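You operate a simulated robot arm through the tools that you are given. There is no shell and no other tool. Be economical: measure what you need, move in short steps, check, and stop when the job is done.

The job below is to be done with a simulated robot arm. You get a single attempt, and the scene is never put back.

## Task
Give grease points A and B two pumps each from the summer pot.
Fine: open the block's cover, put the pot back where it stood and shut the cover; the third point gets none. Set down upright: what you pick out.
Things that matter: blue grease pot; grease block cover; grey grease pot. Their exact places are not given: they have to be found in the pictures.

It is judged by the outcome, as a careful person would: the job done as asked, and still so three seconds after it is handed in. It fails if anything else is knocked over, pushed out of place, dropped, spilled or broken. A push-on lid holds only when it is set on centred and level and pressed home; a screw cap is set on level and turned clockwise until tight.

## Robot
A 7-joint arm with a two-finger gripper, on a carriage that runs on a rail from [-1742, 13] to [638, -5] (x, y) and turns from -3.403 to 2.391 rad about z. Base frame: it is fixed where the carriage stands at the start and does not move with it; the origin is on the floor, on the carriage's upright axis, x ahead of it, y to its left, z up. Readings come in mm, rad, newtons and seconds.
Its first joint turns from -2.601 to 2.601 rad. Places, roughly: grease block cover [700, -600, 700]. Payload 2.45 kg.
The tool frame sits at the grasp point between the pads (the TCP): z along the fingers, y along the line on which they close. The tips reach 26 mm beyond it. Largest opening 96 mm; the body of the gripper starts 69 mm behind the TCP.
Orientation is that of the tool frame in the base frame, as [roll, pitch, yaw] about the fixed x, y, z axes, in that order (R = Rz(yaw) Ry(pitch) Rx(roll)). With the fingers straight down and closing along the base's y, the tool's x points along the base's -x, its y along +y and its z along -z.

## Interface
- The arm moves only by the tool arm_command. Its argument "increments" is text: rows parted by semicolons, each of 7 numbers parted by spaces: the shift along the tool's x, y, z in mm, then the turn, a rotation vector about the tool's x, y, z in rad, then the opening, from 0 (shut) to 1 (fully open). In form: tx ty tz rx ry rz jaw; .... A call has 1 to 20 rows; each row shifts and turns the commanded pose from where the row before left it, along the tool's axes as they then stand. A row lasts 0.2 s, in which the tool goes at most 50 mm and 0.15 rad; a call with a longer step from one row to the next is refused whole, and so is a gripper value outside its range. A pose out of reach is approached as far as the arm can. The call stops where the force on the tool passes 40 N (or 10 N more than at its start, if that is more) or the arm is blocked; 0.2 s more then pass. The fingers move at their own pace and stop on an object; they squeeze with about 27 N. The grip force told is the motor's: it shows also when the fingers shut on nothing. Time passes only in rows, and 0.2 s behind the last, so rows that do not move let the fingers close. The reply holds the time, the measured pose of the TCP, the force on the tool along the base axes, the opening and the grip force, in the units named above and with some noise, with the torque about the TCP (base axes, N m) and any sound that the robot's microphone picked up, and new pictures: "views" is both (left out), scene, wrist or none.
- Cameras (640 x 400 px; columns grow to the right, rows downward): "scene" is now at [20.6, 105.8, 1692.7]; the picture's right is [-0.68, -0.73, 0.00], its down [-0.39, 0.37, -0.84] and it looks along [0.62, -0.58, -0.54] (base axes); focal length 294 px, centre (320, 200). "wrist" rides on the gripper at [82, 3, -98] in the tool frame; the picture's right is [-0.04, 1.00, 0.00], its down [-0.73, -0.03, -0.68] and it looks along [-0.68, -0.03, 0.73] (tool axes); focal length 256 px, centre (320, 200).
- raise_lower(by): slides the trunk up (or, below 0, down) by that many mm; the arm and the scene camera ride with it, the base frame stays. It gives what a move gives, with no picture.
- roll_base(legs): drives the robot by 1 to 6 legs, each [ahead, left, turn to the left] in mm, mm and rad, along the robot's own axes; the way and the turn of a leg run together, so that a leg with both is an arc; at most 1500 mm and 3.142 rad a leg. The arm and the cameras ride along, it lands a little off, and it stops where it bumps. It keeps to its track: a leg is cut to what the track allows. It gives what a move gives, and a new picture of the scene camera.
- aim_head(pan, tilt): turns the head with the scene camera to pan (to the left, within 2.705 rad either way) and tilt (down, from -0.506 to 1.204), counted from straight ahead of the robot. It gives what a move gives, and a new picture of the scene camera.
- probe_pixels(camera, pixels): for up to 12 pixels [column, row] of the newest picture of that camera ("zoom" is the newest enlarged one), the place [x, y, z] in the base frame of the surface seen there, good to about 2 mm. No time passes.
- close_up(camera, box): a new picture of the part [left, top, right, bottom] of that camera's present view, enlarged. No time passes.
- close_job(): hands the job in; it is judged then, once.

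Keep the steps short. Do not move on a guess: measure, check each grasp and each placing, and mend mistakes. In all there are 80 turns and 260 pictures (those below and enlarged ones count). Leave the gripper open and the arm clear of the work at the hand-in unless told otherwise, and finish with a single line.

The tools are called as name(argument=value, ...) on one line, values as JSON. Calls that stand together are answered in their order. arm_command: Moves the arm, as the interface text tells. Its arguments: {"type":"object","properties":{"increments":{"type":"string"},"views":{"type":"string","enum":["both","scene","wrist","none"]}},"required":["increments"]} The other tools are called the same way: raise_lower (by) slides the trunk up or down; roll_base (legs) drives the base; aim_head (pan, tilt) turns the head that bears the scene camera; probe_pixels (camera, pixels) gives the place of the surface under pixels of a picture; close_up (camera, box) takes an enlarged picture of a part of a camera's view; close_job () hands the job in.

At the start:

```text
time_s: 0.0
tool_pos: [427.2, -482.9, 1000.4]
ee_rot: [-3.14, 0.001, -3.141]
contact_force: [0.4, -0.2, 0.0]
torque: [-0.02, 0.0, 0.02]
opening: 95.9
gripper_force: 0.1
trunk travel left (down, up): [-675.0, 35.0]
robot x, y, heading: [-0.3, 3.3, 0.002]
head pan, tilt: [-0.75, 0.565]
```

scene: 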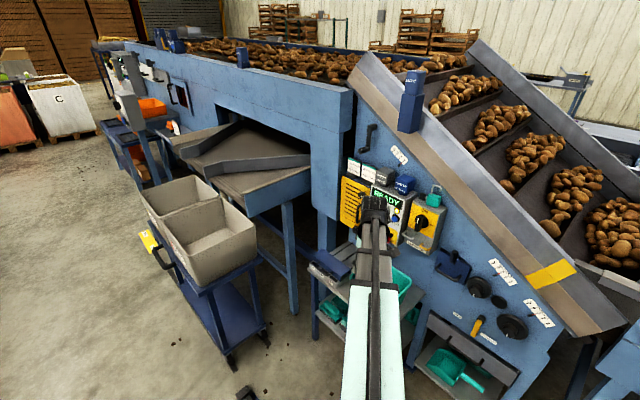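
wrist: 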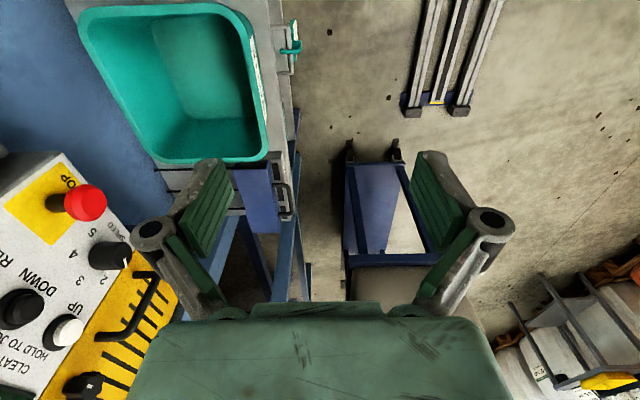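

I see the machine with a control panel and signs. I'll enlarge the area around the panel to find the grease block, the pots and any instructions.

close_up(camera="scene", box=[330, 130, 460, 230])

close_up(camera="scene", box=[400, 230, 580, 400])

close_up(camera="scene", box=[290, 220, 420, 340])

```text
4.00 times, centred on (395, 180) of scene
```

zoom: 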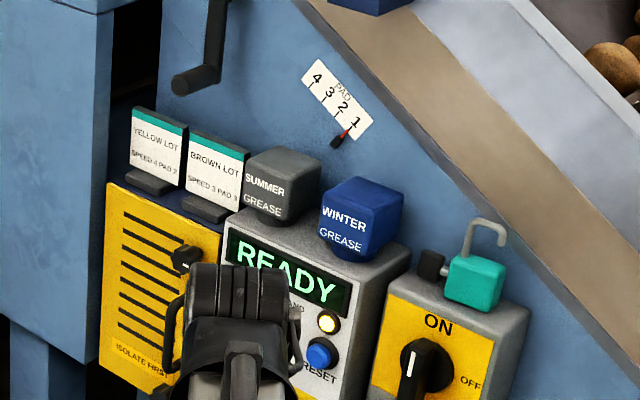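

```text
2.35 times, centred on (490, 315) of scene
```

zoom: 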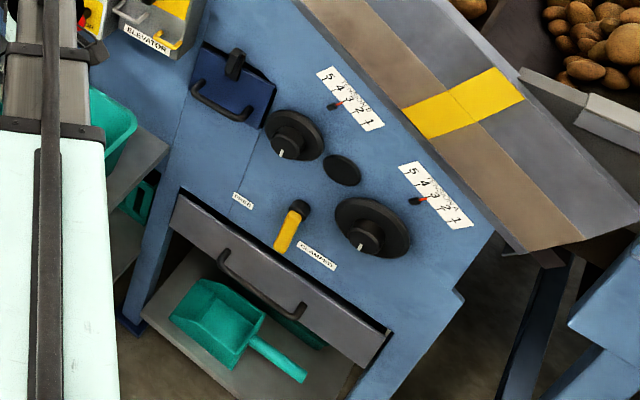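

```text
3.33 times, centred on (355, 280) of scene
```

zoom: 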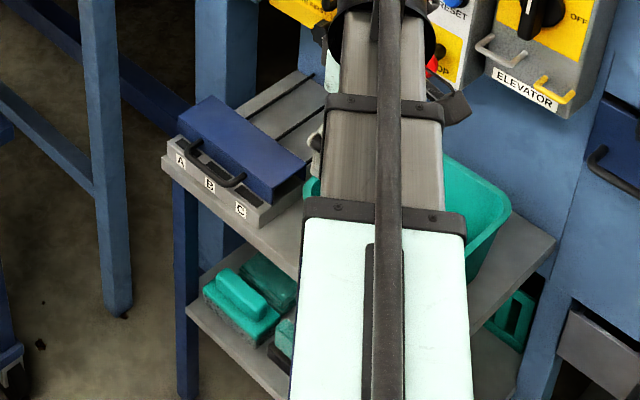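

The summer (grey) pot stands on the READY box, next to the blue winter pot. The block A/B/C with a blue cover and black handle is on the shelf. I'll measure them.

probe_pixels(camera="zoom", pixels=[[180, 160], [208, 185], [240, 211], [190, 145], [235, 180], [215, 100], [305, 160], [275, 195], [183, 130], [165, 170], [253, 226], [270, 225]])

probe_pixels(camera="scene", pixels=[[384, 170], [385, 177], [391, 170], [404, 179], [387, 184], [402, 184], [350, 163], [403, 190], [379, 176]])

close_up(camera="scene", box=[315, 240, 365, 275])

close_up(camera="scene", box=[365, 155, 415, 190])

```text
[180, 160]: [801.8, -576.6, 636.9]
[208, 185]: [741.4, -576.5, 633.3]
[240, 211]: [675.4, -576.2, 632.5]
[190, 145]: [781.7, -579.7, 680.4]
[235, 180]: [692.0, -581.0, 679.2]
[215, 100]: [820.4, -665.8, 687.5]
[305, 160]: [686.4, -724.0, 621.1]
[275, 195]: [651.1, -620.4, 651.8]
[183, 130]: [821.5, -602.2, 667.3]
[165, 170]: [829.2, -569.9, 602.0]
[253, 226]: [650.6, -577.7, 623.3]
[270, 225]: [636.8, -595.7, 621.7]
```

```text
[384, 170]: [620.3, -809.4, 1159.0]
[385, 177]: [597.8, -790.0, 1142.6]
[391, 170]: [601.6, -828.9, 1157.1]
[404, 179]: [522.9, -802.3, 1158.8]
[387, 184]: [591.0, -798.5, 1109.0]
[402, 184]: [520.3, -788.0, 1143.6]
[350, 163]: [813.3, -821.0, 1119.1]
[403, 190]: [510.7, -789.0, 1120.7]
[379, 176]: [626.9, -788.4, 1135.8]
```

```text
11.43 times, centred on (340, 258) of scene
```

zoom: 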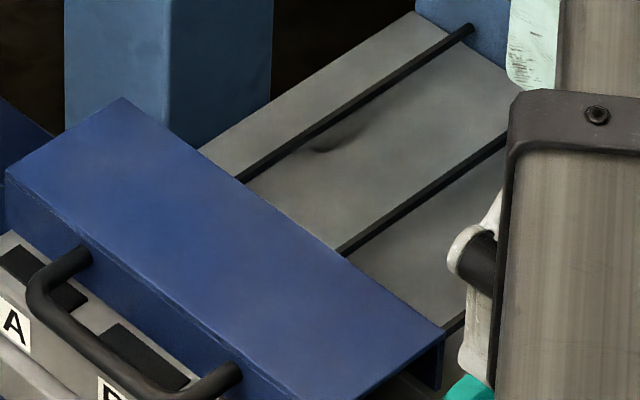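

```text
11.43 times, centred on (390, 172) of scene
```

zoom: 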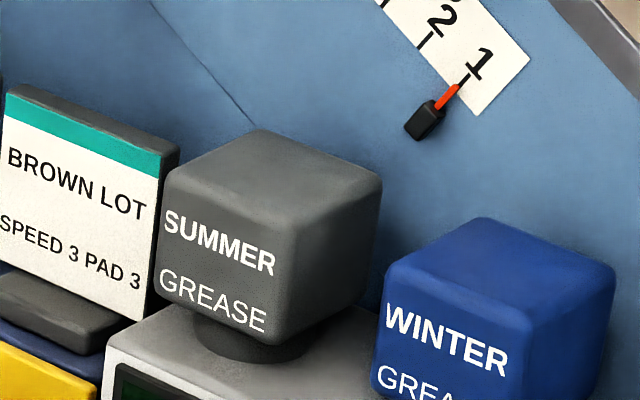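

The cover rides on two rails and has a handle on its front. Block and pot are near the edge of reach, so I'll drive 250 mm along the rail to bring both within reach. The way is clear, as the tool is at y=-483.

roll_base(legs=[[250, 0, 0]])

arm_command(increments="0 0 0 0 0 -0.15 1;0 0 0 0 0 -0.15 1;0 0 0 0 0 -0.15 1;0 0 0 0 0 -0.15 1;0 0 0 0 0 -0.15 1;0 0 0 0 0 -0.15 1")

```text
time_s: 1.9
tool_pos: [684.0, -487.0, 1000.2]
ee_rot: [-3.141, 0.001, 3.141]
contact_force: [-0.8, -0.1, 0.4]
torque: [-0.01, 0.02, -0.01]
opening: 96.0
gripper_force: 0.0
trunk travel left (down, up): [-675.0, 35.0]
robot x, y, heading: [259.2, -4.6, 0.005]
head pan, tilt: [-0.75, 0.565]
```

scene: 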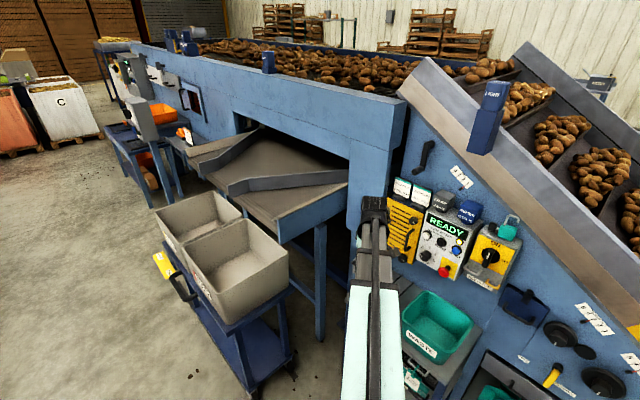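

```text
time_s: 3.2
tool_pos: [684.9, -487.4, 1000.4]
ee_rot: [-3.141, 0.0, -2.239]
contact_force: [-0.4, -0.5, -0.6]
torque: [-0.01, -0.01, -0.03]
opening: 96.0
gripper_force: 0.0
trunk travel left (down, up): [-675.0, 35.0]
robot x, y, heading: [254.5, 0.6, 0.002]
head pan, tilt: [-0.75, 0.565]
```

scene: 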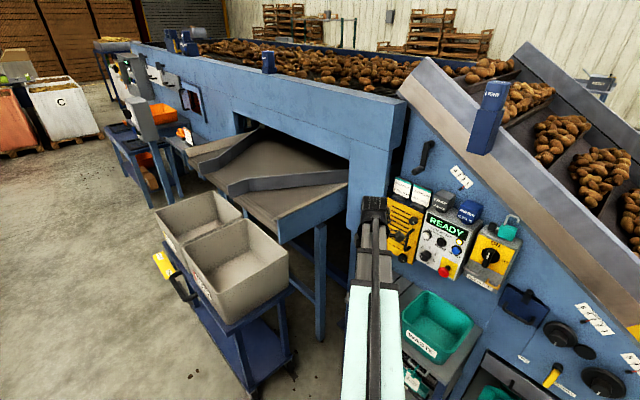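
wrist: 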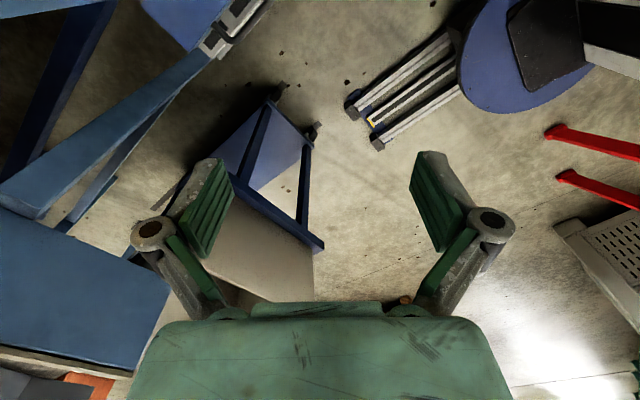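

That turned the wrist camera the wrong way. I'll turn it back and on until it faces the machine (yaw about 1.57), then move back towards +y to see the block.

arm_command(increments="0 0 0 0 0 0.145 1;0 0 0 0 0 0.145 1;0 0 0 0 0 0.145 1;0 0 0 0 0 0.145 1;0 0 0 0 0 0.145 1;0 0 0 0 0 0.145 1;0 0 0 0 0 0.145 1;0 0 0 0 0 0.145 1;0 0 0 0 0 0.145 1;0 0 0 0 0 0.145 1;0 0 0 0 0 0.145 1;0 0 0 0 0 0.145 1;0 0 0 0 0 0.145 1;0 0 0 0 0 0.145 1;0 0 0 0 0 0.145 1;0 0 0 0 0 0.145 1;0 0 0 0 0 0.145 1;40 0 0 0 0 0 1;40 0 0 0 0 0 1;40 0 0 0 0 0 1", views="wrist")

```text
time_s: 7.5
tool_pos: [680.9, -365.1, 1002.4]
ee_rot: [3.141, -0.001, 1.573]
contact_force: [-1.0, 0.1, 0.5]
torque: [0.01, -0.02, 0.0]
opening: 96.1
gripper_force: 0.0
trunk travel left (down, up): [-675.0, 35.0]
robot x, y, heading: [257.3, -0.6, -0.0]
head pan, tilt: [-0.75, 0.565]
```

wrist: 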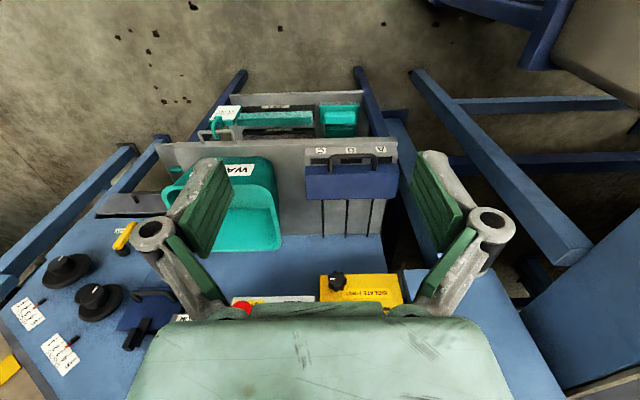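

The block and cover are now visible from the wrist camera, upside down, around (350,175). I'll take a closer look.

close_up(camera="wrist", box=[280, 130, 420, 240])

aim_head(pan=-0.95, tilt=0.75)

```text
3.64 times, centred on (350, 185) of wrist
```

zoom: 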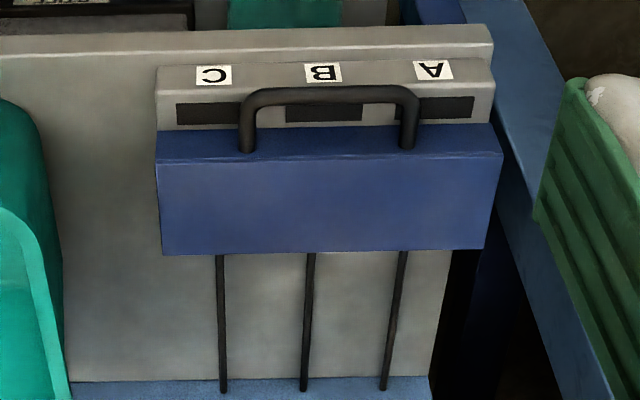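

```text
time_s: 8.2
tool_pos: [680.3, -366.8, 1001.7]
ee_rot: [-3.141, -0.001, 1.575]
contact_force: [1.0, 0.4, -0.2]
torque: [0.01, 0.0, 0.01]
opening: 95.9
gripper_force: 0.0
trunk travel left (down, up): [-675.0, 35.0]
robot x, y, heading: [258.1, 2.1, 0.001]
head pan, tilt: [-0.949, 0.75]
```

scene: 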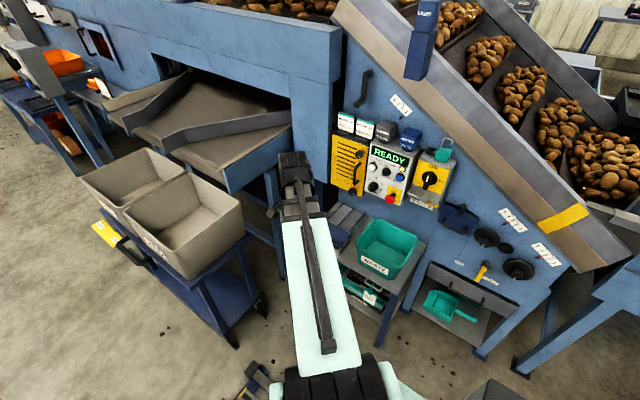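

The cover sits over the block with its handle in front, and three thin pipes run behind. I'll measure the cover, the handle and the block with points on the zoom.

close_up(camera="wrist", box=[290, 130, 410, 205])

probe_pixels(camera="wrist", pixels=[[307, 168], [388, 168], [310, 195], [386, 194], [350, 182], [350, 167], [350, 155], [334, 165], [369, 165], [331, 157], [373, 157], [315, 158]])

```text
5.33 times, centred on (350, 168) of wrist
```

zoom: 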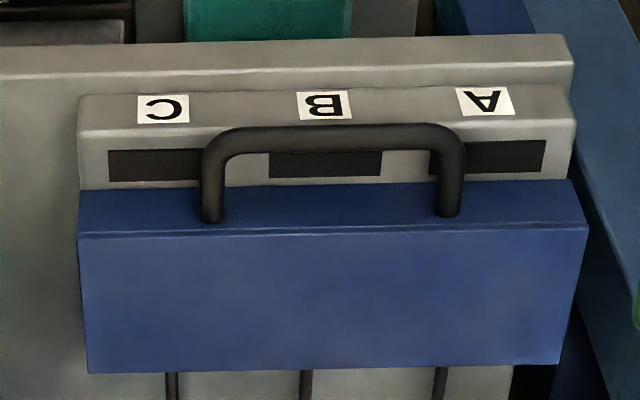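

```text
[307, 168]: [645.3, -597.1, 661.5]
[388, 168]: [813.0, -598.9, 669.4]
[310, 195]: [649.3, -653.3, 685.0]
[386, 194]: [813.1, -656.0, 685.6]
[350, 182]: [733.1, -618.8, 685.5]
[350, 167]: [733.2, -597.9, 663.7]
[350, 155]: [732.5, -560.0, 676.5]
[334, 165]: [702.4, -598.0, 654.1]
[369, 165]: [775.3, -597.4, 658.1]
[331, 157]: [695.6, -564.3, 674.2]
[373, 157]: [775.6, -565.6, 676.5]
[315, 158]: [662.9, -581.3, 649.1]
```

The cover's front is at y≈-598 and its top at z≈685. The handle bar is at y≈-562, z≈673, x 697–777. Before touching it I need to know whether it slides or hinges, so I'll move the wrist camera in for an oblique look from the -x side.

arm_command(increments="-14 -20 33 0 0 0 1;-14 -20 33 0 0 0 1;-14 -20 33 0 0 0 1;-14 -20 33 0 0 0 1;-14 -20 33 0 0 0 1;-14 -20 33 0 0 0 1;0 0 0 0 0 -0.13 1;0 0 0 0 0 -0.13 1;0 0 0 0 0 -0.13 1;0 0 0 0 0 -0.13 1;0 0 0 0 0 -0.13 1;0 0 0 0 0 -0.13 1")

```text
time_s: 10.8
tool_pos: [562.4, -449.4, 802.1]
ee_rot: [3.141, 0.001, 2.359]
contact_force: [-0.3, 0.3, 0.8]
torque: [0.02, 0.0, 0.01]
opening: 95.9
gripper_force: 0.1
trunk travel left (down, up): [-675.0, 35.0]
robot x, y, heading: [253.7, -2.2, 0.003]
head pan, tilt: [-0.949, 0.75]
```

scene: 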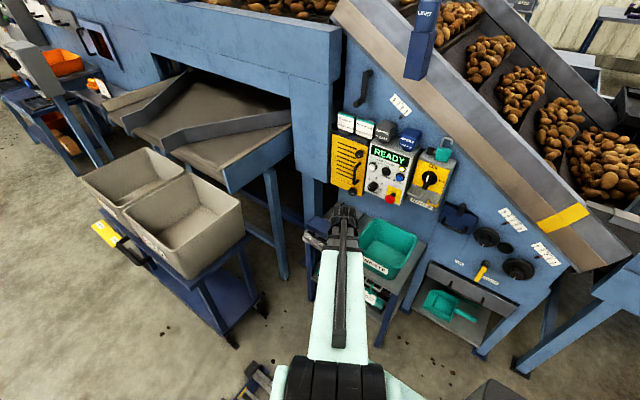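
wrist: 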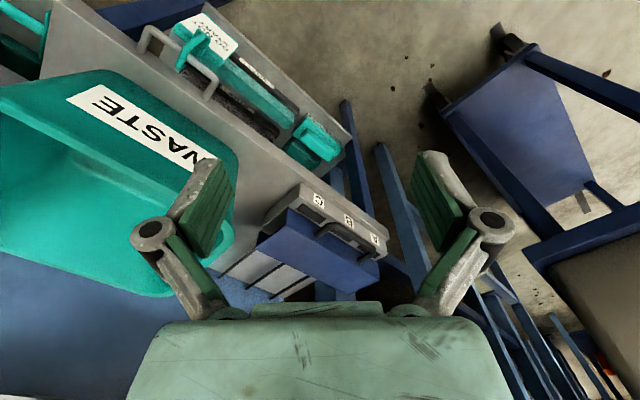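

close_up(camera="wrist", box=[210, 175, 410, 300])

close_up(camera="scene", box=[320, 100, 450, 200])

```text
3.20 times, centred on (310, 238) of wrist
```

zoom: 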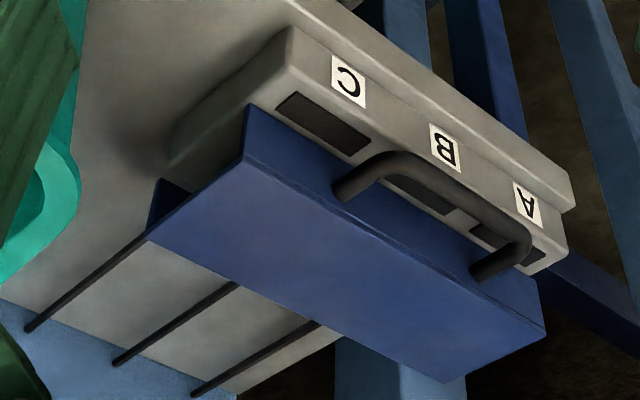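

```text
4.00 times, centred on (385, 150) of scene
```

zoom: 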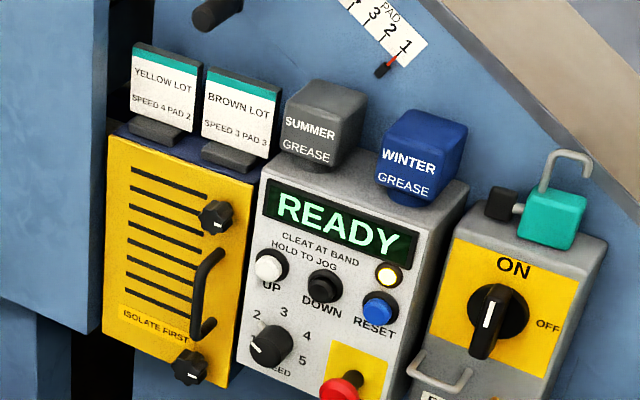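

The cover is a U-shaped hood with a handle on the front, probably hinged at the rear. I'll test it gently. First I turn the tool to close across the handle bar, place it in front of and above the bar, and tilt it about 45° towards the machine with the jaws part open.

arm_command(increments="0 0 0 0 0 -0.131 1;0 0 0 0 0 -0.131 1;0 0 0 0 0 -0.131 1;0 0 0 0 0 -0.131 1;0 0 0 0 0 -0.131 1;0 0 0 0 0 -0.131 1;-43 -5 5 0 0 0 0.4;-43 -5 5 0 0 0 0.4;-43 -5 5 0 0 0 0.4;-43 -5 5 0 0 0 0.4;0 0 0 0.131 0 0 0.3;0 0 0 0.131 0 0 0.3;0 0 0 0.131 0 0 0.3;0 0 0 0.131 0 0 0.3;0 0 0 0.131 0 0 0.3;0 0 0 0.131 0 0 0.3")

```text
time_s: 14.2
tool_pos: [735.8, -470.0, 782.6]
ee_rot: [-2.354, 0.0, -3.14]
contact_force: [-0.1, -0.1, -0.3]
torque: [0.0, 0.01, 0.01]
opening: 28.8
gripper_force: 0.0
trunk travel left (down, up): [-675.0, 35.0]
robot x, y, heading: [253.7, -2.8, -0.005]
head pan, tilt: [-0.949, 0.75]
```

scene: 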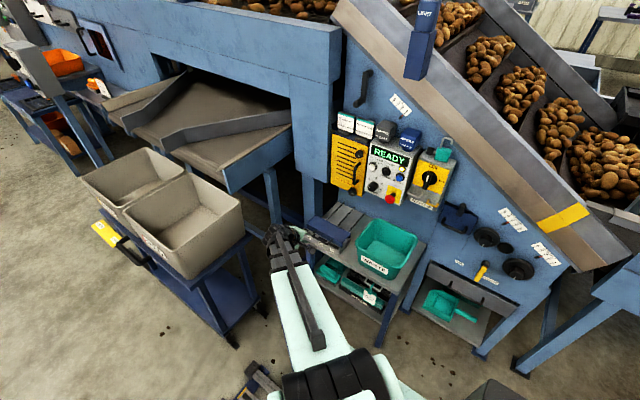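
wrist: 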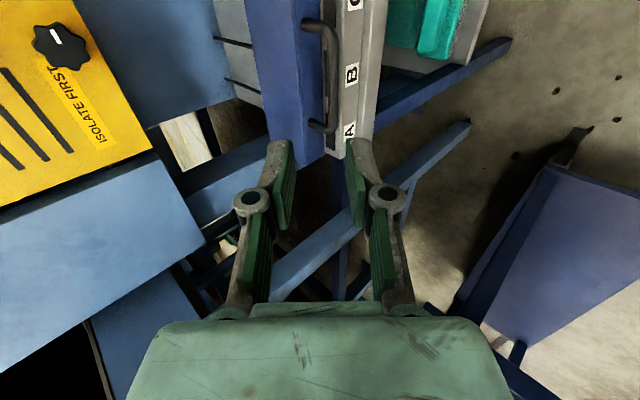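

The tool is tilted and the handle is visible at (328,60). I'll measure the bar and the cover edges.

probe_pixels(camera="wrist", pixels=[[331, 35], [334, 60], [335, 85], [335, 105], [325, 23], [322, 126], [312, 75], [302, 75], [270, 75], [355, 60], [333, 122]])

close_up(camera="wrist", box=[240, 0, 400, 160])

close_up(camera="scene", box=[290, 195, 390, 265])

```text
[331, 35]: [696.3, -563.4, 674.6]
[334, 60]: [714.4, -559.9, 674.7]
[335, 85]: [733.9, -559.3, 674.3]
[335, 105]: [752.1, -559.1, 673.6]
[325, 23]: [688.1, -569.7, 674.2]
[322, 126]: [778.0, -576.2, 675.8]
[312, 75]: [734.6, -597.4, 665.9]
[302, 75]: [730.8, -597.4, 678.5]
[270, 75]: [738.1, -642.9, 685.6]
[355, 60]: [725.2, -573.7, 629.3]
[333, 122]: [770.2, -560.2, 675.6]
```

```text
2.50 times, centred on (320, 80) of wrist
```

zoom: 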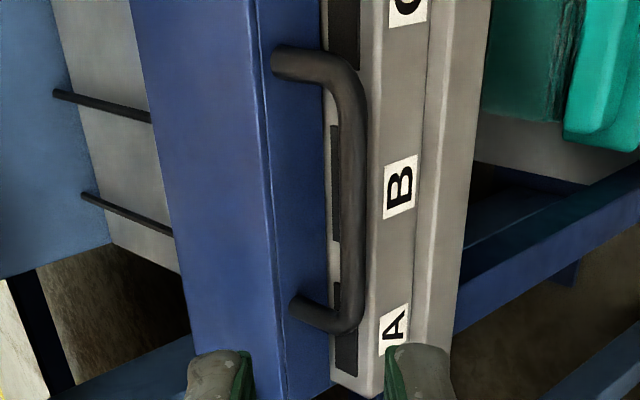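

```text
5.71 times, centred on (340, 230) of scene
```

zoom: 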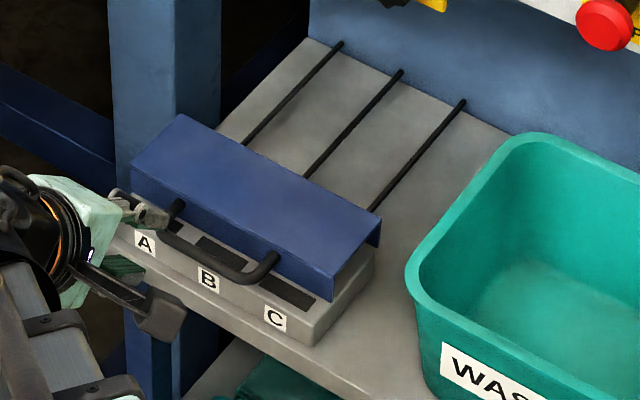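

The bar's axis is about (735, -563, 670) with a radius near 6. I'll line up with it and go in along the tool axis, with the jaws at about 25 mm so the inner finger clears the cover front at y=-597.

arm_command(increments="0 13.4 0 0 0 0 0.26;0 0 35 0 0 0 0.26;0 0 35 0 0 0 0.26;0 0 35 0 0 0 0.26;0 0 20 0 0 0 0.26;0 0 12 0 0 0 0.26")

```text
time_s: 15.6
tool_pos: [734.8, -558.3, 674.8]
ee_rot: [-2.355, 0.0, 3.141]
contact_force: [-1.1, 0.6, 0.5]
torque: [0.05, -0.02, 0.03]
opening: 24.9
gripper_force: 0.1
trunk travel left (down, up): [-675.0, 35.0]
robot x, y, heading: [252.1, -4.6, -0.001]
head pan, tilt: [-0.949, 0.75]
```

scene: 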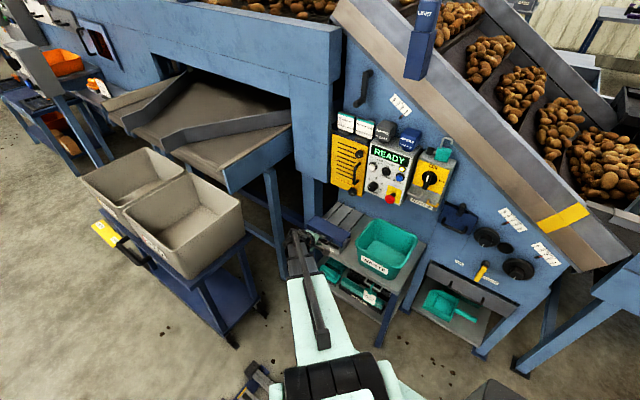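
wrist: 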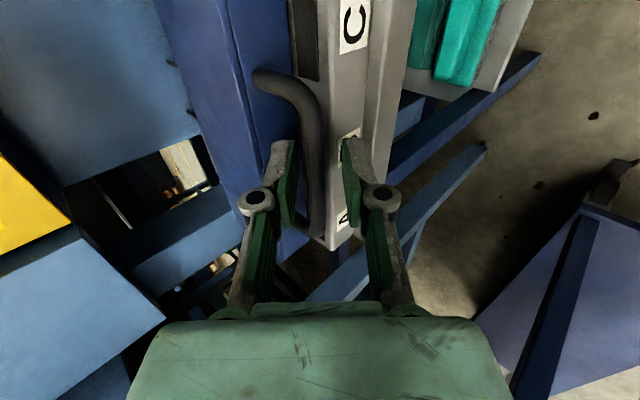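

The bar is between the pads. I'll close on it, then see what the force reading says.

arm_command(increments="0 0 0 0 0 0 0.1;0 0 0 0 0 0 0;0 0 0 0 0 0 0", views="wrist")

```text
time_s: 16.4
tool_pos: [736.1, -560.1, 675.6]
ee_rot: [-2.352, 0.002, -3.14]
contact_force: [5.0, -30.1, 18.5]
torque: [-0.25, -0.47, -0.55]
opening: 8.5
gripper_force: 35.7
trunk travel left (down, up): [-675.0, 35.0]
robot x, y, heading: [255.9, -3.4, -0.003]
head pan, tilt: [-0.949, 0.75]
```

wrist: 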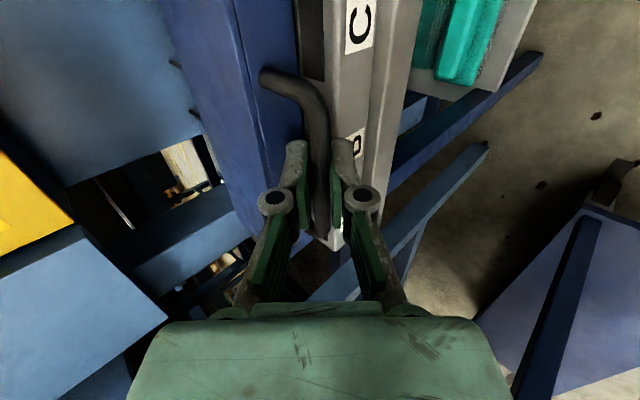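

It's gripped (opening 8.5), with a side load that says the bar sits a little towards -tool-y. I'll shift 3 mm to relieve it, then lift 10 mm as a test.

arm_command(increments="0 -3 0 0 0 0 0;0 0 0 0 0 0 0", views="none")

arm_command(increments="0 -3.5 -3.5 0 0 0 0;0 -3.5 -3.5 0 0 0 0;0 0 0 0 0 0 0", views="wrist")

```text
time_s: 17.0
tool_pos: [734.7, -559.7, 677.0]
ee_rot: [-2.356, 0.0, -3.141]
contact_force: [2.8, -17.8, 11.7]
torque: [-0.16, -0.84, -0.2]
opening: 8.8
gripper_force: 36.7
trunk travel left (down, up): [-675.0, 35.0]
robot x, y, heading: [254.8, -2.2, -0.003]
head pan, tilt: [-0.949, 0.75]
```

```text
time_s: 17.8
tool_pos: [735.8, -562.1, 686.0]
ee_rot: [-2.356, -0.003, 3.14]
contact_force: [2.5, -25.0, -6.8]
torque: [-0.01, -0.06, -0.93]
opening: 8.8
gripper_force: 36.7
trunk travel left (down, up): [-675.0, 35.0]
robot x, y, heading: [255.6, -3.3, 0.0]
head pan, tilt: [-0.949, 0.75]
```

wrist: 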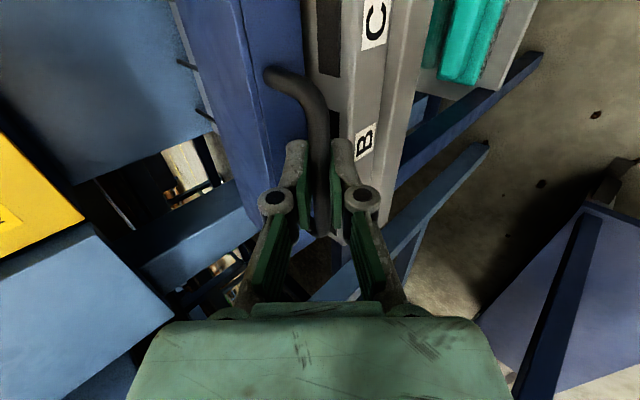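

The cover rose and drew towards -y, which fits a hinge low at the rear, about y -660, z 648. I'll follow that arc a little with the tilt kept, and check the forces.

arm_command(increments="0 -8.6 -2.5 0 0 0 0;0 -8.6 -2.5 0 0 0 0;0 -8.5 -1.5 0 0 0 0;0 -8.5 -1.5 0 0 0 0", views="wrist")

```text
time_s: 18.8
tool_pos: [735.2, -576.9, 720.6]
ee_rot: [-2.352, -0.001, -3.14]
contact_force: [-5.1, 17.9, 11.3]
torque: [0.05, -0.13, -0.64]
opening: 8.9
gripper_force: 36.6
trunk travel left (down, up): [-675.0, 35.0]
robot x, y, heading: [253.3, -3.3, 0.001]
head pan, tilt: [-0.949, 0.75]
```

wrist: 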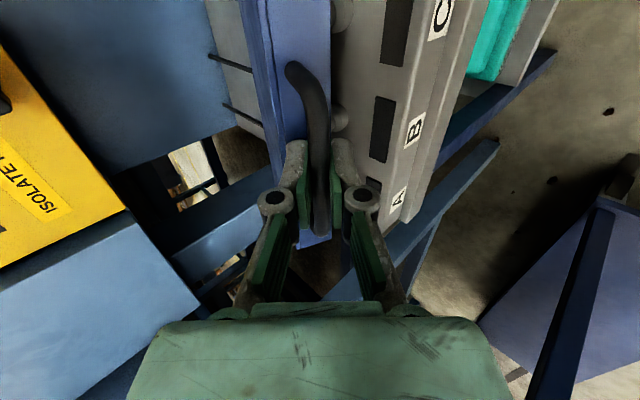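

The hinge is confirmed; it opens and shows round nipples. Refitting gives a hinge at about (y -669, z 657) with a radius near 104. I'll continue on that arc.

arm_command(increments="0 -10.7 -2.7 0 0 0 0;0 -10.7 -2.7 0 0 0 0;0 -9 0.7 0 0 0 0;0 -9 0.7 0 0 0 0;0 -8.7 2.3 0 0 0 0;0 -8.7 2.3 0 0 0 0", views="wrist")

```text
time_s: 20.2
tool_pos: [735.6, -619.6, 757.4]
ee_rot: [-2.356, -0.001, 3.14]
contact_force: [-12.7, -3.4, -8.3]
torque: [0.1, -0.07, -0.06]
opening: 8.9
gripper_force: 36.6
trunk travel left (down, up): [-675.0, 35.0]
robot x, y, heading: [255.3, -1.8, -0.003]
head pan, tilt: [-0.949, 0.75]
```

wrist: 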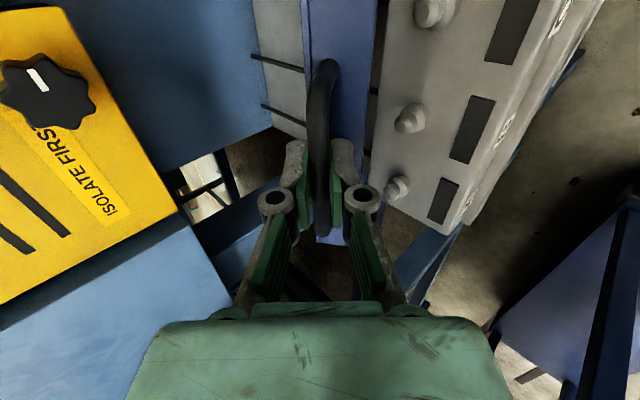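

The force is low, so the fit is good. Before going further back I'll measure the yellow box and knob near the gripper.

probe_pixels(camera="wrist", pixels=[[40, 75], [95, 85], [110, 150], [170, 190], [180, 60], [150, 300], [340, 60], [408, 118], [395, 187], [430, 12]])

arm_command(increments="0 -8.2 3.9 0 0 0 0;0 -8.2 3.9 0 0 0 0;0 -7.4 5.2 0 0 0 0;0 -7.4 5.2 0 0 0 0")

```text
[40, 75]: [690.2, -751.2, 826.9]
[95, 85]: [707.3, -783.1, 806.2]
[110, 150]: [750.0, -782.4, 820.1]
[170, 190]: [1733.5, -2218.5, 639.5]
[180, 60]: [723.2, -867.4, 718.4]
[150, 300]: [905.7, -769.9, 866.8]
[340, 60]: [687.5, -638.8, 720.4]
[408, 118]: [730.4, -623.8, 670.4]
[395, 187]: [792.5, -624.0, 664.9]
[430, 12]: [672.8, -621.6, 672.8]
```

```text
time_s: 21.2
tool_pos: [734.8, -653.2, 766.7]
ee_rot: [-2.355, 0.001, 3.14]
contact_force: [-13.5, 0.7, -1.7]
torque: [0.04, 0.15, -0.04]
opening: 8.7
gripper_force: 36.6
trunk travel left (down, up): [-675.0, 35.0]
robot x, y, heading: [254.9, -4.2, -0.0]
head pan, tilt: [-0.949, 0.75]
```

scene: 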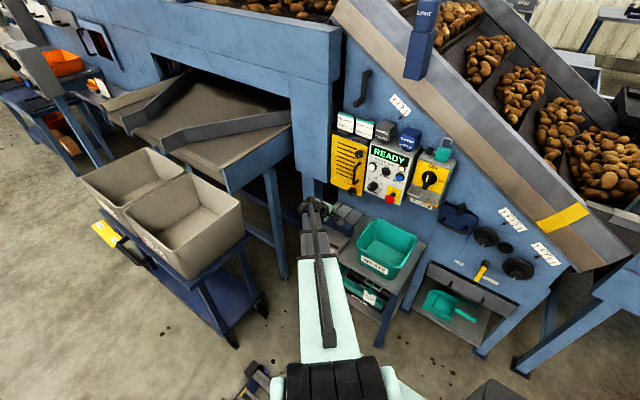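
wrist: 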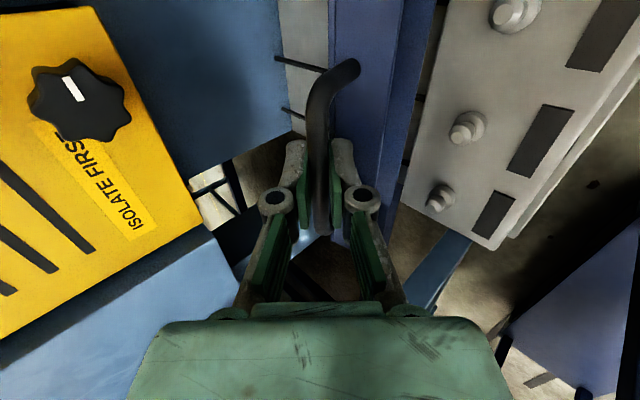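

The knob and box stay more than 60 mm from the gripper's path. I'll continue past vertical to about 115°, where a stop may show up as force.

arm_command(increments="0 -6.5 6.5 0 0 0 0;0 -6.5 6.5 0 0 0 0;0 -5.2 7.4 0 0 0 0;0 -5.2 7.4 0 0 0 0;0 -3.9 8.2 0 0 0 0;0 -3.9 8.2 0 0 0 0", views="wrist")

```text
time_s: 22.6
tool_pos: [735.1, -707.9, 758.1]
ee_rot: [-2.355, 0.001, -3.139]
contact_force: [-6.9, -2.6, 3.7]
torque: [-0.06, 0.08, 0.42]
opening: 8.8
gripper_force: 36.2
trunk travel left (down, up): [-675.0, 35.0]
robot x, y, heading: [256.1, -5.2, -0.0]
head pan, tilt: [-0.949, 0.75]
```

wrist: 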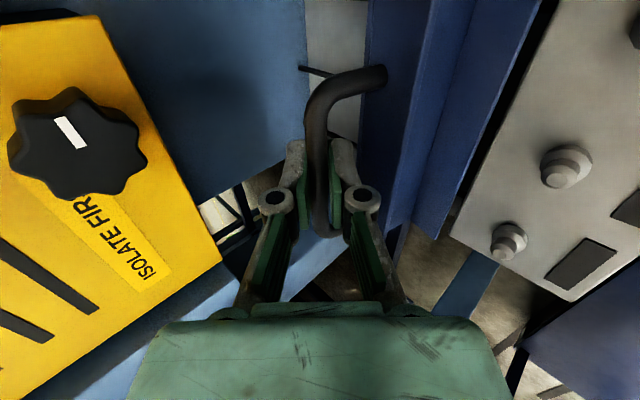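

There's no stop yet. I'll go on in small steps; the call halts if it meets one.

arm_command(increments="0 -2.3 8.7 0 0 0 0;0 -2.3 8.7 0 0 0 0;0 -1 9 0 0 0 0;0 0 0 0 0 0 0", views="wrist")

```text
time_s: 23.6
tool_pos: [736.1, -725.1, 746.7]
ee_rot: [-2.354, 0.001, -3.139]
contact_force: [-3.4, 27.1, 20.2]
torque: [0.04, 0.26, 0.28]
opening: 8.6
gripper_force: 36.5
trunk travel left (down, up): [-675.0, 35.0]
robot x, y, heading: [255.3, -3.9, 0.0]
head pan, tilt: [-0.949, 0.75]
```

wrist: 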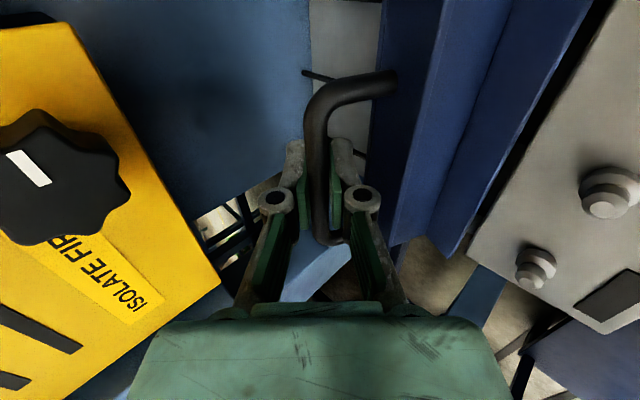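

It's at the stop: 27/20 N pushing back, lid about 110° open. I'll ease back 4 mm, open the jaws, and back out along the tool axis.

arm_command(increments="0 0 -4 0 0 0 0;0 0 0 0 0 0 0.15;0 0 0 0 0 0 0.28;0 0 0 0 0 0 0.28;0 0 -10 0 0 0 0.28;0 0 -20 0 0 0 0.28;0 0 -40 0 0 0 0.28;0 0 -40 0 0 0 0.28;0 0 -40 0 0 0 0.28")

```text
time_s: 25.6
tool_pos: [733.9, -620.4, 852.6]
ee_rot: [-2.357, -0.001, 3.141]
contact_force: [1.0, 0.3, 0.6]
torque: [0.0, -0.07, 0.01]
opening: 26.8
gripper_force: 0.1
trunk travel left (down, up): [-675.0, 35.0]
robot x, y, heading: [256.7, 0.5, 0.003]
head pan, tilt: [-0.949, 0.75]
```

scene: 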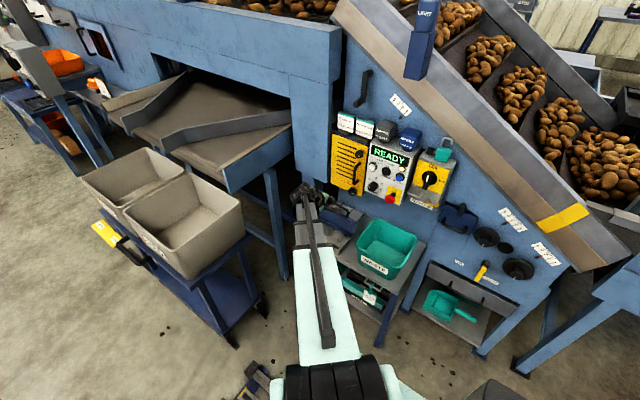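
wrist: 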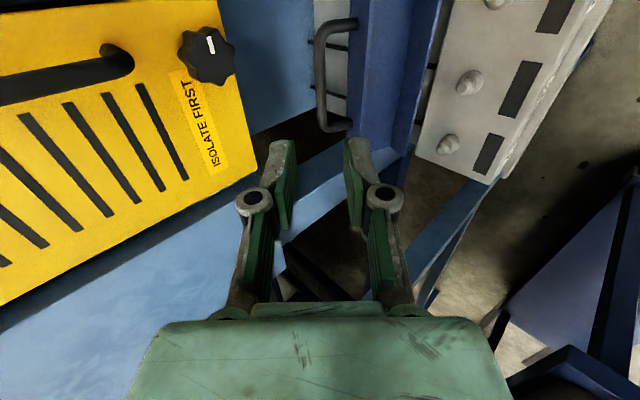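

The cover stays open and the nipples A, B and C show. Next the pots: I'll take a close-up and measure pot faces and neighbour gaps.

close_up(camera="scene", box=[360, 105, 440, 160])

probe_pixels(camera="scene", pixels=[[376, 121], [386, 119], [396, 126], [375, 130], [390, 135], [396, 134], [382, 125], [402, 128], [410, 124], [420, 131], [362, 122], [372, 125]])

```text
7.27 times, centred on (400, 132) of scene
```

zoom: 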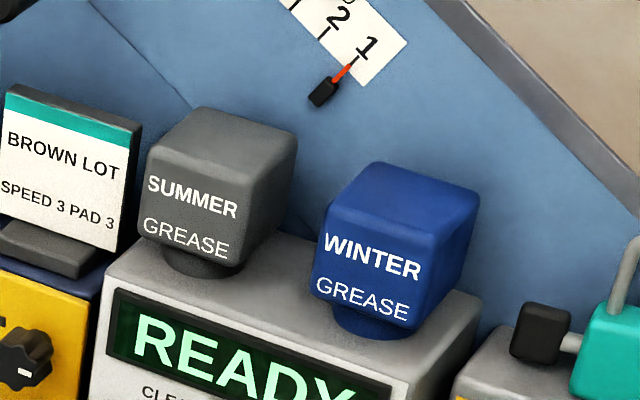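

```text
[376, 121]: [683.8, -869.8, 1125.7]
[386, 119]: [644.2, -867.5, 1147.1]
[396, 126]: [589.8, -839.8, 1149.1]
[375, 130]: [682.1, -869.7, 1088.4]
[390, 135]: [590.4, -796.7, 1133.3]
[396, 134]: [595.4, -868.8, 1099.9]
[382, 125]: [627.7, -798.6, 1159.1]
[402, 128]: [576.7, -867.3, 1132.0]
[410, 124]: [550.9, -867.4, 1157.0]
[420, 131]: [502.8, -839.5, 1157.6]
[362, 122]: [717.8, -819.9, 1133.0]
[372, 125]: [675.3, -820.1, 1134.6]
```

Next I'll use the zoom picture for precise points on the pot.

probe_pixels(camera="zoom", pixels=[[205, 112], [155, 145], [290, 145], [245, 175], [145, 225], [235, 260], [275, 230], [195, 268], [165, 260], [235, 270], [340, 170], [135, 180]])

probe_pixels(camera="zoom", pixels=[[275, 255], [105, 280], [60, 260], [120, 300], [300, 300], [325, 235], [370, 170], [470, 190], [410, 215], [380, 330], [255, 200], [150, 165]])

```text
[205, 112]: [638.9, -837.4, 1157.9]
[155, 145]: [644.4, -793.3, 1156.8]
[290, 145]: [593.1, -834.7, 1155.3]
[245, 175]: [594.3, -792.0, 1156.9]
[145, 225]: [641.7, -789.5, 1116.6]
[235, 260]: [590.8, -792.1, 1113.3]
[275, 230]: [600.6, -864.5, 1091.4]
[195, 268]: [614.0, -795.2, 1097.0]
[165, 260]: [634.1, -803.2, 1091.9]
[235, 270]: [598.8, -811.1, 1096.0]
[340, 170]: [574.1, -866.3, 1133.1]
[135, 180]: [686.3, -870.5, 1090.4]
```

```text
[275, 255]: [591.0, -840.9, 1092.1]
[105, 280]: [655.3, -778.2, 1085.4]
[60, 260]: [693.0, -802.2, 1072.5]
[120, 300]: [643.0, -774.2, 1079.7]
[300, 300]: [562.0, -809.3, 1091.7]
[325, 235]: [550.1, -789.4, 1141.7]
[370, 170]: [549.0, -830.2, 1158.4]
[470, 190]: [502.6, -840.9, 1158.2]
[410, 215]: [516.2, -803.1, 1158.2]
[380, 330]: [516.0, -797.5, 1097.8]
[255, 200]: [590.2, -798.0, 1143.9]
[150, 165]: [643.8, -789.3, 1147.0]
```

The summer pot's body spans x 590–645, y -789…-842, z 1110–1159, with free gaps of about 24 mm to the card and 39 mm to the winter pot. I'll grip across x with the tool tilted towards the wall. First I retreat, un-tilt and turn the wrist.

arm_command(increments="0 0 -48 0 0 0 0.5;0 0 -48 0 0 0 0.5;0 0 -48 0 0 0 0.5;0 0 0 -0.131 0 0 0.7;0 0 0 -0.131 0 0 0.7;0 0 0 -0.131 0 0 0.7;0 0 0 -0.131 0 0 0.7;0 0 0 -0.131 0 0 0.7;0 0 0 -0.131 0 0 0.7;0 0 0 0 0 0.143 0.7;0 0 0 0 0 0.143 0.7;0 0 0 0 0 0.143 0.7;0 0 0 0 0 0.143 0.7;0 0 0 0 0 0.143 0.7;0 0 0 0 0 0.143 0.7;0 0 0 0 0 0.143 0.7;0 0 0 0 0 0.143 0.7;0 0 0 0 0 0.143 0.7;0 0 0 0 0 0.143 0.7;0 0 0 0 0 0.142 0.7", views="wrist")

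probe_pixels(camera="scene", pixels=[[385, 60], [400, 80], [420, 80], [340, 70], [365, 90], [420, 40], [405, 104], [390, 97]])

```text
time_s: 29.8
tool_pos: [736.2, -517.8, 954.1]
ee_rot: [-3.141, 0.0, 1.567]
contact_force: [-0.3, -1.0, 0.2]
torque: [0.02, 0.01, 0.01]
opening: 67.2
gripper_force: 0.0
trunk travel left (down, up): [-675.0, 35.0]
robot x, y, heading: [253.9, -1.5, -0.0]
head pan, tilt: [-0.949, 0.75]
```

wrist: 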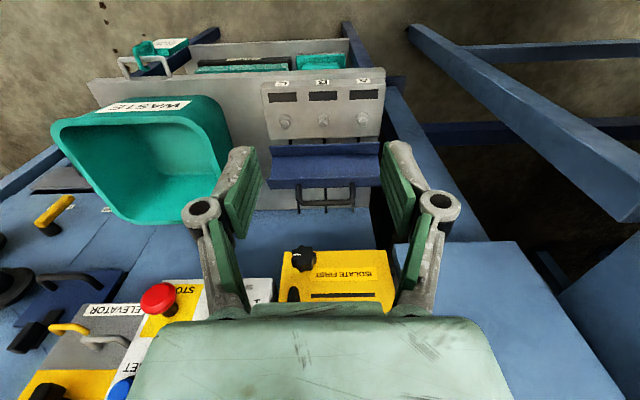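

```text
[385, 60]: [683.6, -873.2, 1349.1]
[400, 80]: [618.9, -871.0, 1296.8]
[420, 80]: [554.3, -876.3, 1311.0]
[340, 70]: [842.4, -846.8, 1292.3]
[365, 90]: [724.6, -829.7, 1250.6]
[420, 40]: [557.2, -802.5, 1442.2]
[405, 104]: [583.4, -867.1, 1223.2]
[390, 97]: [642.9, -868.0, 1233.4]
```

There's a good top view of the nipples here. I'll zoom in and measure them.

close_up(camera="wrist", box=[255, 70, 395, 160])

probe_pixels(camera="wrist", pixels=[[285, 121], [323, 120], [362, 118], [285, 126], [323, 125], [362, 123], [304, 122], [285, 98], [378, 110], [320, 146]])

```text
4.44 times, centred on (325, 115) of wrist
```

zoom: 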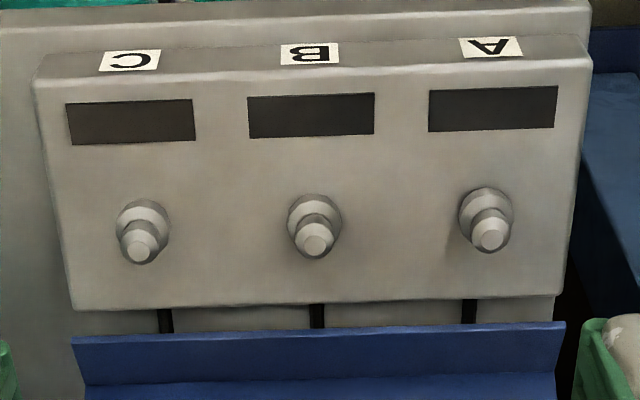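

```text
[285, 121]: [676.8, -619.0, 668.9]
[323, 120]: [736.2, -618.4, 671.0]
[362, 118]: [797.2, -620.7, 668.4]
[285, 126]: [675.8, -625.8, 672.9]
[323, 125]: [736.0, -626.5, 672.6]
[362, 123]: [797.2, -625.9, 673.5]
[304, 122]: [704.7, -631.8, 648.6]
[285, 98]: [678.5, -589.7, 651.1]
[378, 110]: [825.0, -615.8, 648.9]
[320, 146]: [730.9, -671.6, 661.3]
```

probe_pixels(camera="zoom", pixels=[[142, 245], [313, 238], [490, 230], [142, 238], [313, 232], [490, 223], [142, 252], [313, 246], [490, 238], [485, 195], [312, 200]])

```text
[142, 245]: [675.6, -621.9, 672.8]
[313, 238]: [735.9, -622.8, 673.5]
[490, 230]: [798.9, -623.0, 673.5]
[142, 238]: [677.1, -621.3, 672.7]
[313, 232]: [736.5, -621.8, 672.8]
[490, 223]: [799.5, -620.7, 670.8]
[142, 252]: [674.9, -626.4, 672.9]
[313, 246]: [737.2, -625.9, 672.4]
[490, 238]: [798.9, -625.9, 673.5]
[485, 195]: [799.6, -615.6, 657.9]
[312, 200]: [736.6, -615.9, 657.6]
```

Nipple tips: A (798,-624,673), B (736.5,-624,673), C (676,-624,673). Now I'll rise to in front of the summer pot and tilt 30° towards the wall.

arm_command(increments="-7.5 -15 -37.5 0 0 0 0.74;-7.5 -15 -37.5 0 0 0 0.74;-7.5 -15 -37.5 0 0 0 0.74;-7.5 -15 -37.5 0 0 0 0.74;-7.5 -15 -37.5 0 0 0 0.74;-7.5 -15 -37.5 0 0 0 0.74;-7.5 -15 -37.5 0 0 0 0.74;-7.5 -15 -37.5 0 0 0 0.74;0 0 0 0 -0.131 0 0.74;0 0 0 0 -0.131 0 0.74;0 0 0 0 -0.131 0 0.74;0 0 0 0 -0.131 0 0.74;0 0 0 0 0 0 0.74")

```text
time_s: 32.6
tool_pos: [615.7, -579.1, 1253.8]
ee_rot: [3.141, 0.526, 1.57]
contact_force: [-0.3, -0.3, 0.2]
torque: [0.01, -0.03, 0.02]
opening: 71.1
gripper_force: 0.0
trunk travel left (down, up): [-675.0, 35.0]
robot x, y, heading: [256.5, -3.5, -0.001]
head pan, tilt: [-0.949, 0.75]
```

scene: 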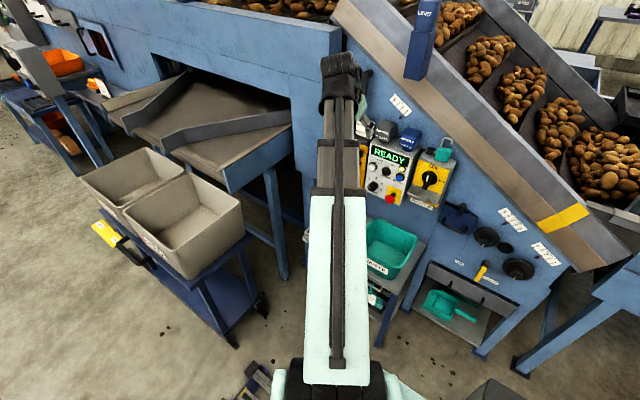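
wrist: 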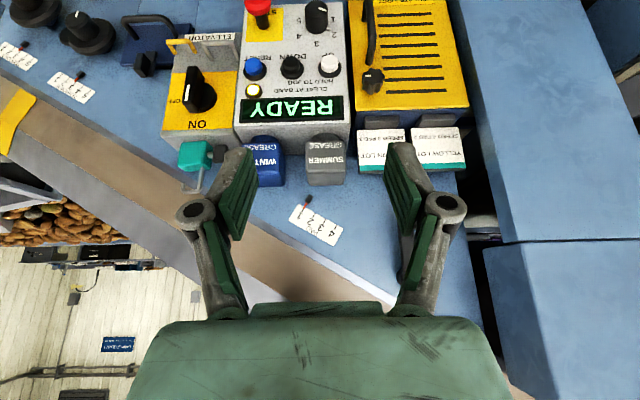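

The pots show at (265,165) and (325,160). I'll move to 100 mm short of the summer pot along the tool axis and check the alignment.

arm_command(increments="-36.5 0.4 29.9 0 0 0 0.74;-36.5 0.3 29.9 0 0 0 0.74;-36.5 0.3 29.9 0 0 0 0.74;-36.5 0.3 29.9 0 0 0 0.74;0 0 0 0 0 0 0.74", views="wrist")

```text
time_s: 33.8
tool_pos: [616.7, -765.3, 1221.6]
ee_rot: [-3.141, 0.522, 1.571]
contact_force: [0.3, 0.1, 0.1]
torque: [0.02, 0.01, 0.05]
opening: 71.3
gripper_force: 0.1
trunk travel left (down, up): [-675.0, 35.0]
robot x, y, heading: [256.6, -3.0, -0.001]
head pan, tilt: [-0.949, 0.75]
```

wrist: 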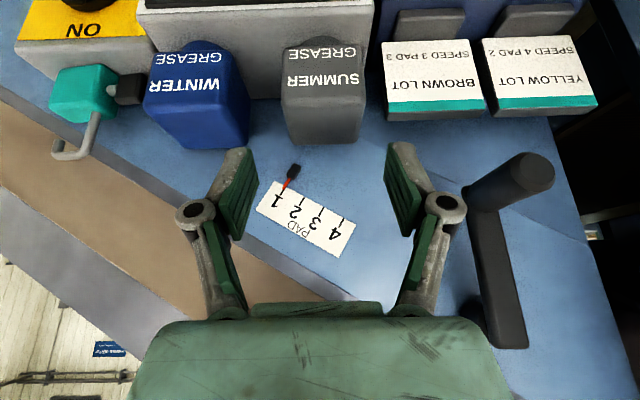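

probe_pixels(camera="wrist", pixels=[[286, 110], [362, 108], [325, 100], [290, 142], [355, 140], [285, 80], [365, 80], [245, 120], [388, 110], [384, 60], [320, 75], [320, 47]])

close_up(camera="wrist", box=[240, 20, 400, 150])

```text
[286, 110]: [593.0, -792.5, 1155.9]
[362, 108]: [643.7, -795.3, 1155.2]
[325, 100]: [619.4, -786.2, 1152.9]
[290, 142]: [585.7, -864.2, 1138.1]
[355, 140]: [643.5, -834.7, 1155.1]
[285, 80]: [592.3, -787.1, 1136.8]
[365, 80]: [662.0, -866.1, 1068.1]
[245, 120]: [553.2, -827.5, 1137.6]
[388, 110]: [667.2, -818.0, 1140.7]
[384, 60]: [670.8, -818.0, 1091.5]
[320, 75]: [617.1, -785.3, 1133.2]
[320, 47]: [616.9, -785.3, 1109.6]
```

```text
3.08 times, centred on (320, 85) of wrist
```

zoom: 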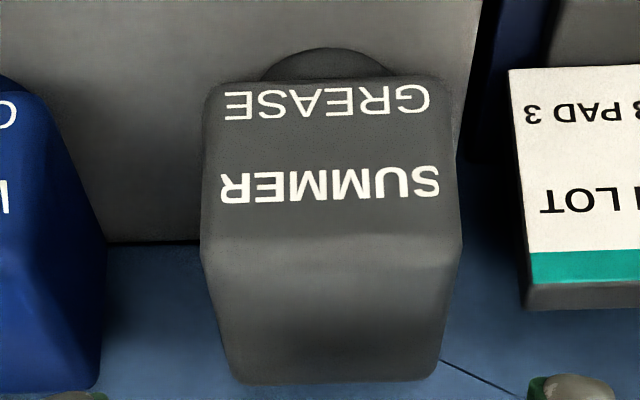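

The pot centre is (618, -813), with the card edge at x=667. I'll narrow the jaws to about 68 mm and go in along the tool axis to z≈1135.

arm_command(increments="2 1 0 0 0 0 0.71;0 0 30 0 0 0 0.71;0 0 30 0 0 0 0.71;0 0 20 0 0 0 0.71;0 0 19 0 0 0 0.71;0 0 0 0 0 0 0.71", views="wrist")

```text
time_s: 35.2
tool_pos: [617.1, -812.4, 1134.6]
ee_rot: [3.141, 0.525, 1.57]
contact_force: [0.5, 1.2, 0.8]
torque: [0.04, 0.01, 0.02]
opening: 68.3
gripper_force: 0.0
trunk travel left (down, up): [-675.0, 35.0]
robot x, y, heading: [253.7, -3.6, 0.001]
head pan, tilt: [-0.949, 0.75]
```

wrist: 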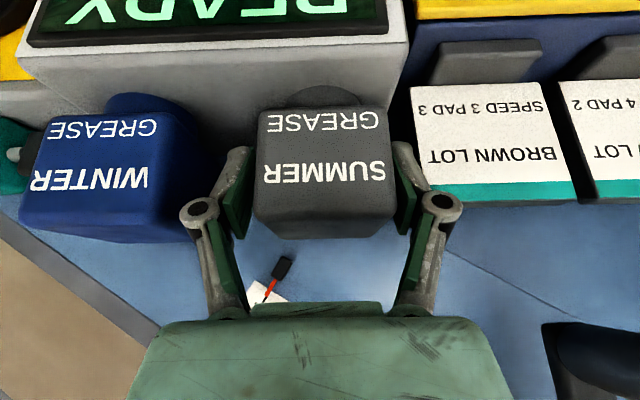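

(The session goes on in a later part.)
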